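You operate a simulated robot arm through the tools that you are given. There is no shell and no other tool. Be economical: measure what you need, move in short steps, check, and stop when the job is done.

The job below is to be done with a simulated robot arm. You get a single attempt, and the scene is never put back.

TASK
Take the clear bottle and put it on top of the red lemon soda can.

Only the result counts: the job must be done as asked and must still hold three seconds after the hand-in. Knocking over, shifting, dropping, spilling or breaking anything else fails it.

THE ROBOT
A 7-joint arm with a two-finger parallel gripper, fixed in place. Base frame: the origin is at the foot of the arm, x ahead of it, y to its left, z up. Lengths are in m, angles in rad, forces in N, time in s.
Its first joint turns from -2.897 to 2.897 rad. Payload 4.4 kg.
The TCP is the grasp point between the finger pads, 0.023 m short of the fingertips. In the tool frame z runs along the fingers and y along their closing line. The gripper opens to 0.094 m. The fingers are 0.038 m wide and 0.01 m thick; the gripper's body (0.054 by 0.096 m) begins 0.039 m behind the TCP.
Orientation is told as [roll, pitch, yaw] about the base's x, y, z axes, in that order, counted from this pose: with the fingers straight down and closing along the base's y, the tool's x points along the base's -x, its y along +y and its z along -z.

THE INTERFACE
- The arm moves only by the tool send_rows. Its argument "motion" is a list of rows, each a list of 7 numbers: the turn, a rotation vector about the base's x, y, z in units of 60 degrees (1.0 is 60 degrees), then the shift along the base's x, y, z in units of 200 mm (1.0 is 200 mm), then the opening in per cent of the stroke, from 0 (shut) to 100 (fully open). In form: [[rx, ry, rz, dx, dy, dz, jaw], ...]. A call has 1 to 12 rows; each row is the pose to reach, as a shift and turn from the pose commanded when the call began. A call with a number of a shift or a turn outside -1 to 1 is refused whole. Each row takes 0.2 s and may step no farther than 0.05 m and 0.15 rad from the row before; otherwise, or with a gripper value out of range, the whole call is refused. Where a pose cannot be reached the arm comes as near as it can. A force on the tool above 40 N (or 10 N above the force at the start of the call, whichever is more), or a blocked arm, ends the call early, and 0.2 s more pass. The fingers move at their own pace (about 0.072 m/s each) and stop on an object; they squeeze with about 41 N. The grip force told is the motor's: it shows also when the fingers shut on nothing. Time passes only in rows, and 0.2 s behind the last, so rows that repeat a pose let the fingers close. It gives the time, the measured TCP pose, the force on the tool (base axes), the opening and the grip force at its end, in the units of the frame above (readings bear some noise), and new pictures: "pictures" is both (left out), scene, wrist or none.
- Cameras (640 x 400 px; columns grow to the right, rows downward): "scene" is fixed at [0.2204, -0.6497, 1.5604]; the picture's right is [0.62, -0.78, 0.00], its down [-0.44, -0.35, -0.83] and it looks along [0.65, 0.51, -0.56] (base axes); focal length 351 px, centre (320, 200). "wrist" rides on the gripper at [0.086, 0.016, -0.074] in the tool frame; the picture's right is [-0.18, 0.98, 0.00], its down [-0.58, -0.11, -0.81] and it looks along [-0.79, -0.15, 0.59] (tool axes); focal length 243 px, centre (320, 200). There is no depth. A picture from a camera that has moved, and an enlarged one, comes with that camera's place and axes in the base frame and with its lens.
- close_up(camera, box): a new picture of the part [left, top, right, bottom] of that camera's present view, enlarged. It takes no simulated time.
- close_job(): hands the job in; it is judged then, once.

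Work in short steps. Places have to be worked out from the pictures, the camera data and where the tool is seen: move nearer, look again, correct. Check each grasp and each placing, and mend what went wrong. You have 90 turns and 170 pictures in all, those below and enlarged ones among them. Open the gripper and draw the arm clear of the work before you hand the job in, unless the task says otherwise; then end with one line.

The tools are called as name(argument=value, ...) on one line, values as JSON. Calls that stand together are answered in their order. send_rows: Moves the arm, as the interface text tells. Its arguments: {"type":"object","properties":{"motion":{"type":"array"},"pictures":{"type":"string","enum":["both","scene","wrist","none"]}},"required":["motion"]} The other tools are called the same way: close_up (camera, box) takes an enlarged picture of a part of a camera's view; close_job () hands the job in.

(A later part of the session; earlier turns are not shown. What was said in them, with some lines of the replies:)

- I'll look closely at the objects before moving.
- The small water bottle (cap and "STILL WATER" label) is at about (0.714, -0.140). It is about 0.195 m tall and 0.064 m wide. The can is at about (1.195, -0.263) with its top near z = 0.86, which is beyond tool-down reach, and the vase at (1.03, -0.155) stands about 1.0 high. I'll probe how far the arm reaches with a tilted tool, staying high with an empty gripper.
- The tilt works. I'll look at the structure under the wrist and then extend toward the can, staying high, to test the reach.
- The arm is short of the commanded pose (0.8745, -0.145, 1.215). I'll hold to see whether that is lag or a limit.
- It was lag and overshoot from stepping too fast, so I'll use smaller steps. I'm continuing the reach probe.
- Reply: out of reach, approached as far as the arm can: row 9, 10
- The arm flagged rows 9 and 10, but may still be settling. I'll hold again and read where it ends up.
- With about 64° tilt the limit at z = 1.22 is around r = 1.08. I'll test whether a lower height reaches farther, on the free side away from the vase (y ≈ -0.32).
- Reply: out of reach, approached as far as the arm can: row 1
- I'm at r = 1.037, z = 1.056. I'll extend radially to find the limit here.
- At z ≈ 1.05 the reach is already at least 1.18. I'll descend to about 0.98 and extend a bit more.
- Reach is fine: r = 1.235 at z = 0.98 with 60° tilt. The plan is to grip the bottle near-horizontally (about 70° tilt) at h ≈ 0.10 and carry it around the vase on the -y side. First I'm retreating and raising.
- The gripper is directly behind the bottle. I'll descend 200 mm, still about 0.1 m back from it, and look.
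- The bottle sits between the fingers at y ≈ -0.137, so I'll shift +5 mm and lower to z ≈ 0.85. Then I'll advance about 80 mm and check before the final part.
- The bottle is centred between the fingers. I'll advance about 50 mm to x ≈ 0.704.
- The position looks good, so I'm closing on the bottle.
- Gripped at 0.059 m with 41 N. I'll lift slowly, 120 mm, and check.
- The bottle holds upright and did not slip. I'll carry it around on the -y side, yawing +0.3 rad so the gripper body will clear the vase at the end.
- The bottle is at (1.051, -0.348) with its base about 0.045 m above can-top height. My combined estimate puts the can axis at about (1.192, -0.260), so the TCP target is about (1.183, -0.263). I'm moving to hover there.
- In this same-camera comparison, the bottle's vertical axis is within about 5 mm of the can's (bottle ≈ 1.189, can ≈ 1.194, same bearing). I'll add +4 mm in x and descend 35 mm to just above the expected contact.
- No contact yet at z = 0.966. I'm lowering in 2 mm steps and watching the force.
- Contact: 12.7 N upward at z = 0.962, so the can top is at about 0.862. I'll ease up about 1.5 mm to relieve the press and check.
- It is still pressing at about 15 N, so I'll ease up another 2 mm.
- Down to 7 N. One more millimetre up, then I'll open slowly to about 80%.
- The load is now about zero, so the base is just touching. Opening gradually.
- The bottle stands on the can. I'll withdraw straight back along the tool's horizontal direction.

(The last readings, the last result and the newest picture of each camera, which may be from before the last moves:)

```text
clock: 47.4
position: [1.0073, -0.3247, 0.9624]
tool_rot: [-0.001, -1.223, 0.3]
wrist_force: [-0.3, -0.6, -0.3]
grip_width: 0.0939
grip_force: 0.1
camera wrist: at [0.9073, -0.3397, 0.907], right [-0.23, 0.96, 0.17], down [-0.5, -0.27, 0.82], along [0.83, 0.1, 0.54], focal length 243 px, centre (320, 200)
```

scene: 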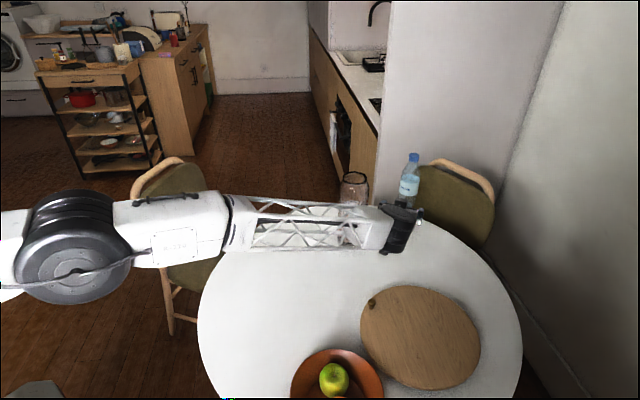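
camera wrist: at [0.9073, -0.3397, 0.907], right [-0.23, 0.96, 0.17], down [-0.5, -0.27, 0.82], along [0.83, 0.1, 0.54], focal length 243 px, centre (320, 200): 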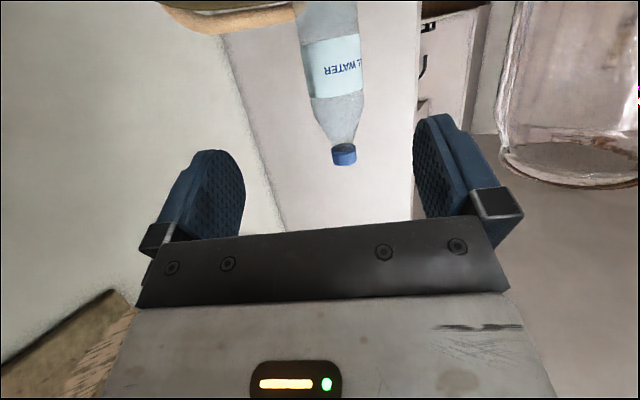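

The bottle is standing. I'll draw the arm well clear, back and up on the -y side.

send_rows(motion=[[0, 0, 0, -0.1, -0.03, 0.03, 100], [0, 0, 0, -0.2, -0.06, 0.08, 100], [0, 0, 0, -0.3, -0.06, 0.15, 100], [0, 0, 0, -0.4, -0.06, 0.22, 100], [0, 0, 0, -0.5, -0.06, 0.3, 100], [0, 0, 0, -0.6, -0.06, 0.38, 100], [0, 0, 0, -0.7, -0.06, 0.46, 100], [0, 0, 0, -0.8, -0.06, 0.54, 100], [0, 0, 0, -0.9, -0.06, 0.62, 100], [0, 0, 0, -1.0, -0.06, 0.7, 100], [0, 0, 0, -1.0, -0.06, 0.7, 100]])

close_up(camera="scene", box=[330, 140, 450, 250])

```text
clock: 49.8
position: [0.806, -0.3373, 1.1029]
tool_rot: [0.0, -1.221, 0.3]
wrist_force: [0.7, -0.7, -1.0]
grip_width: 0.094
grip_force: 0.0
camera wrist: at [0.7072, -0.3509, 1.0472], right [-0.23, 0.96, 0.17], down [-0.5, -0.27, 0.82], along [0.83, 0.1, 0.54], focal length 243 px, centre (320, 200)
```

scene: 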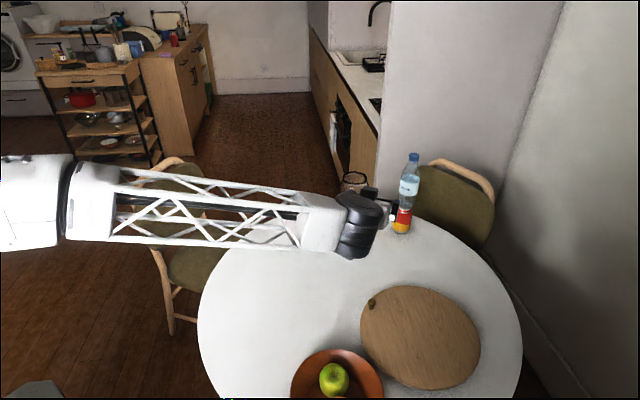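
wrist: 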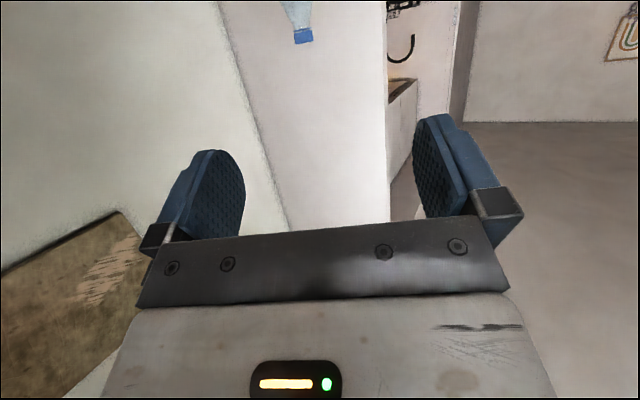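

```text
3.64 times, centred on (390, 195) of scene
camera zoom: at [0.2204, -0.6497, 1.5604], right [0.62, -0.78, 0.0], down [-0.44, -0.35, -0.83], along [0.65, 0.51, -0.56], focal length 1277 px, centre (66, 218)
```

zoom: 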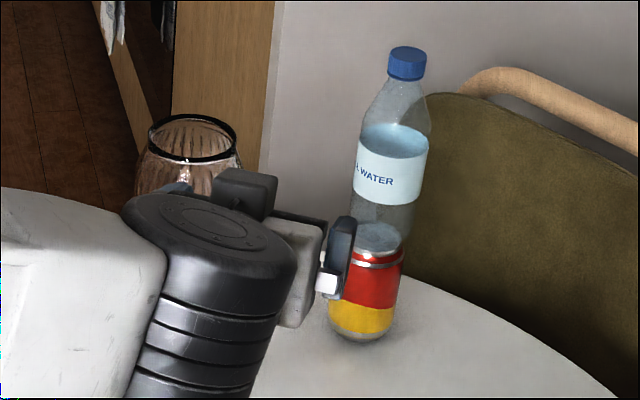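

The bottle stands upright on the can. The gripper is open and clear, the vase, can and other objects look undisturbed, and I'm handing in.

close_job()

```text
The job is handed in.
```

The clear water bottle is standing upright on top of the red lemon soda can. The gripper is open and drawn clear, and the last pictures showed nothing else disturbed.
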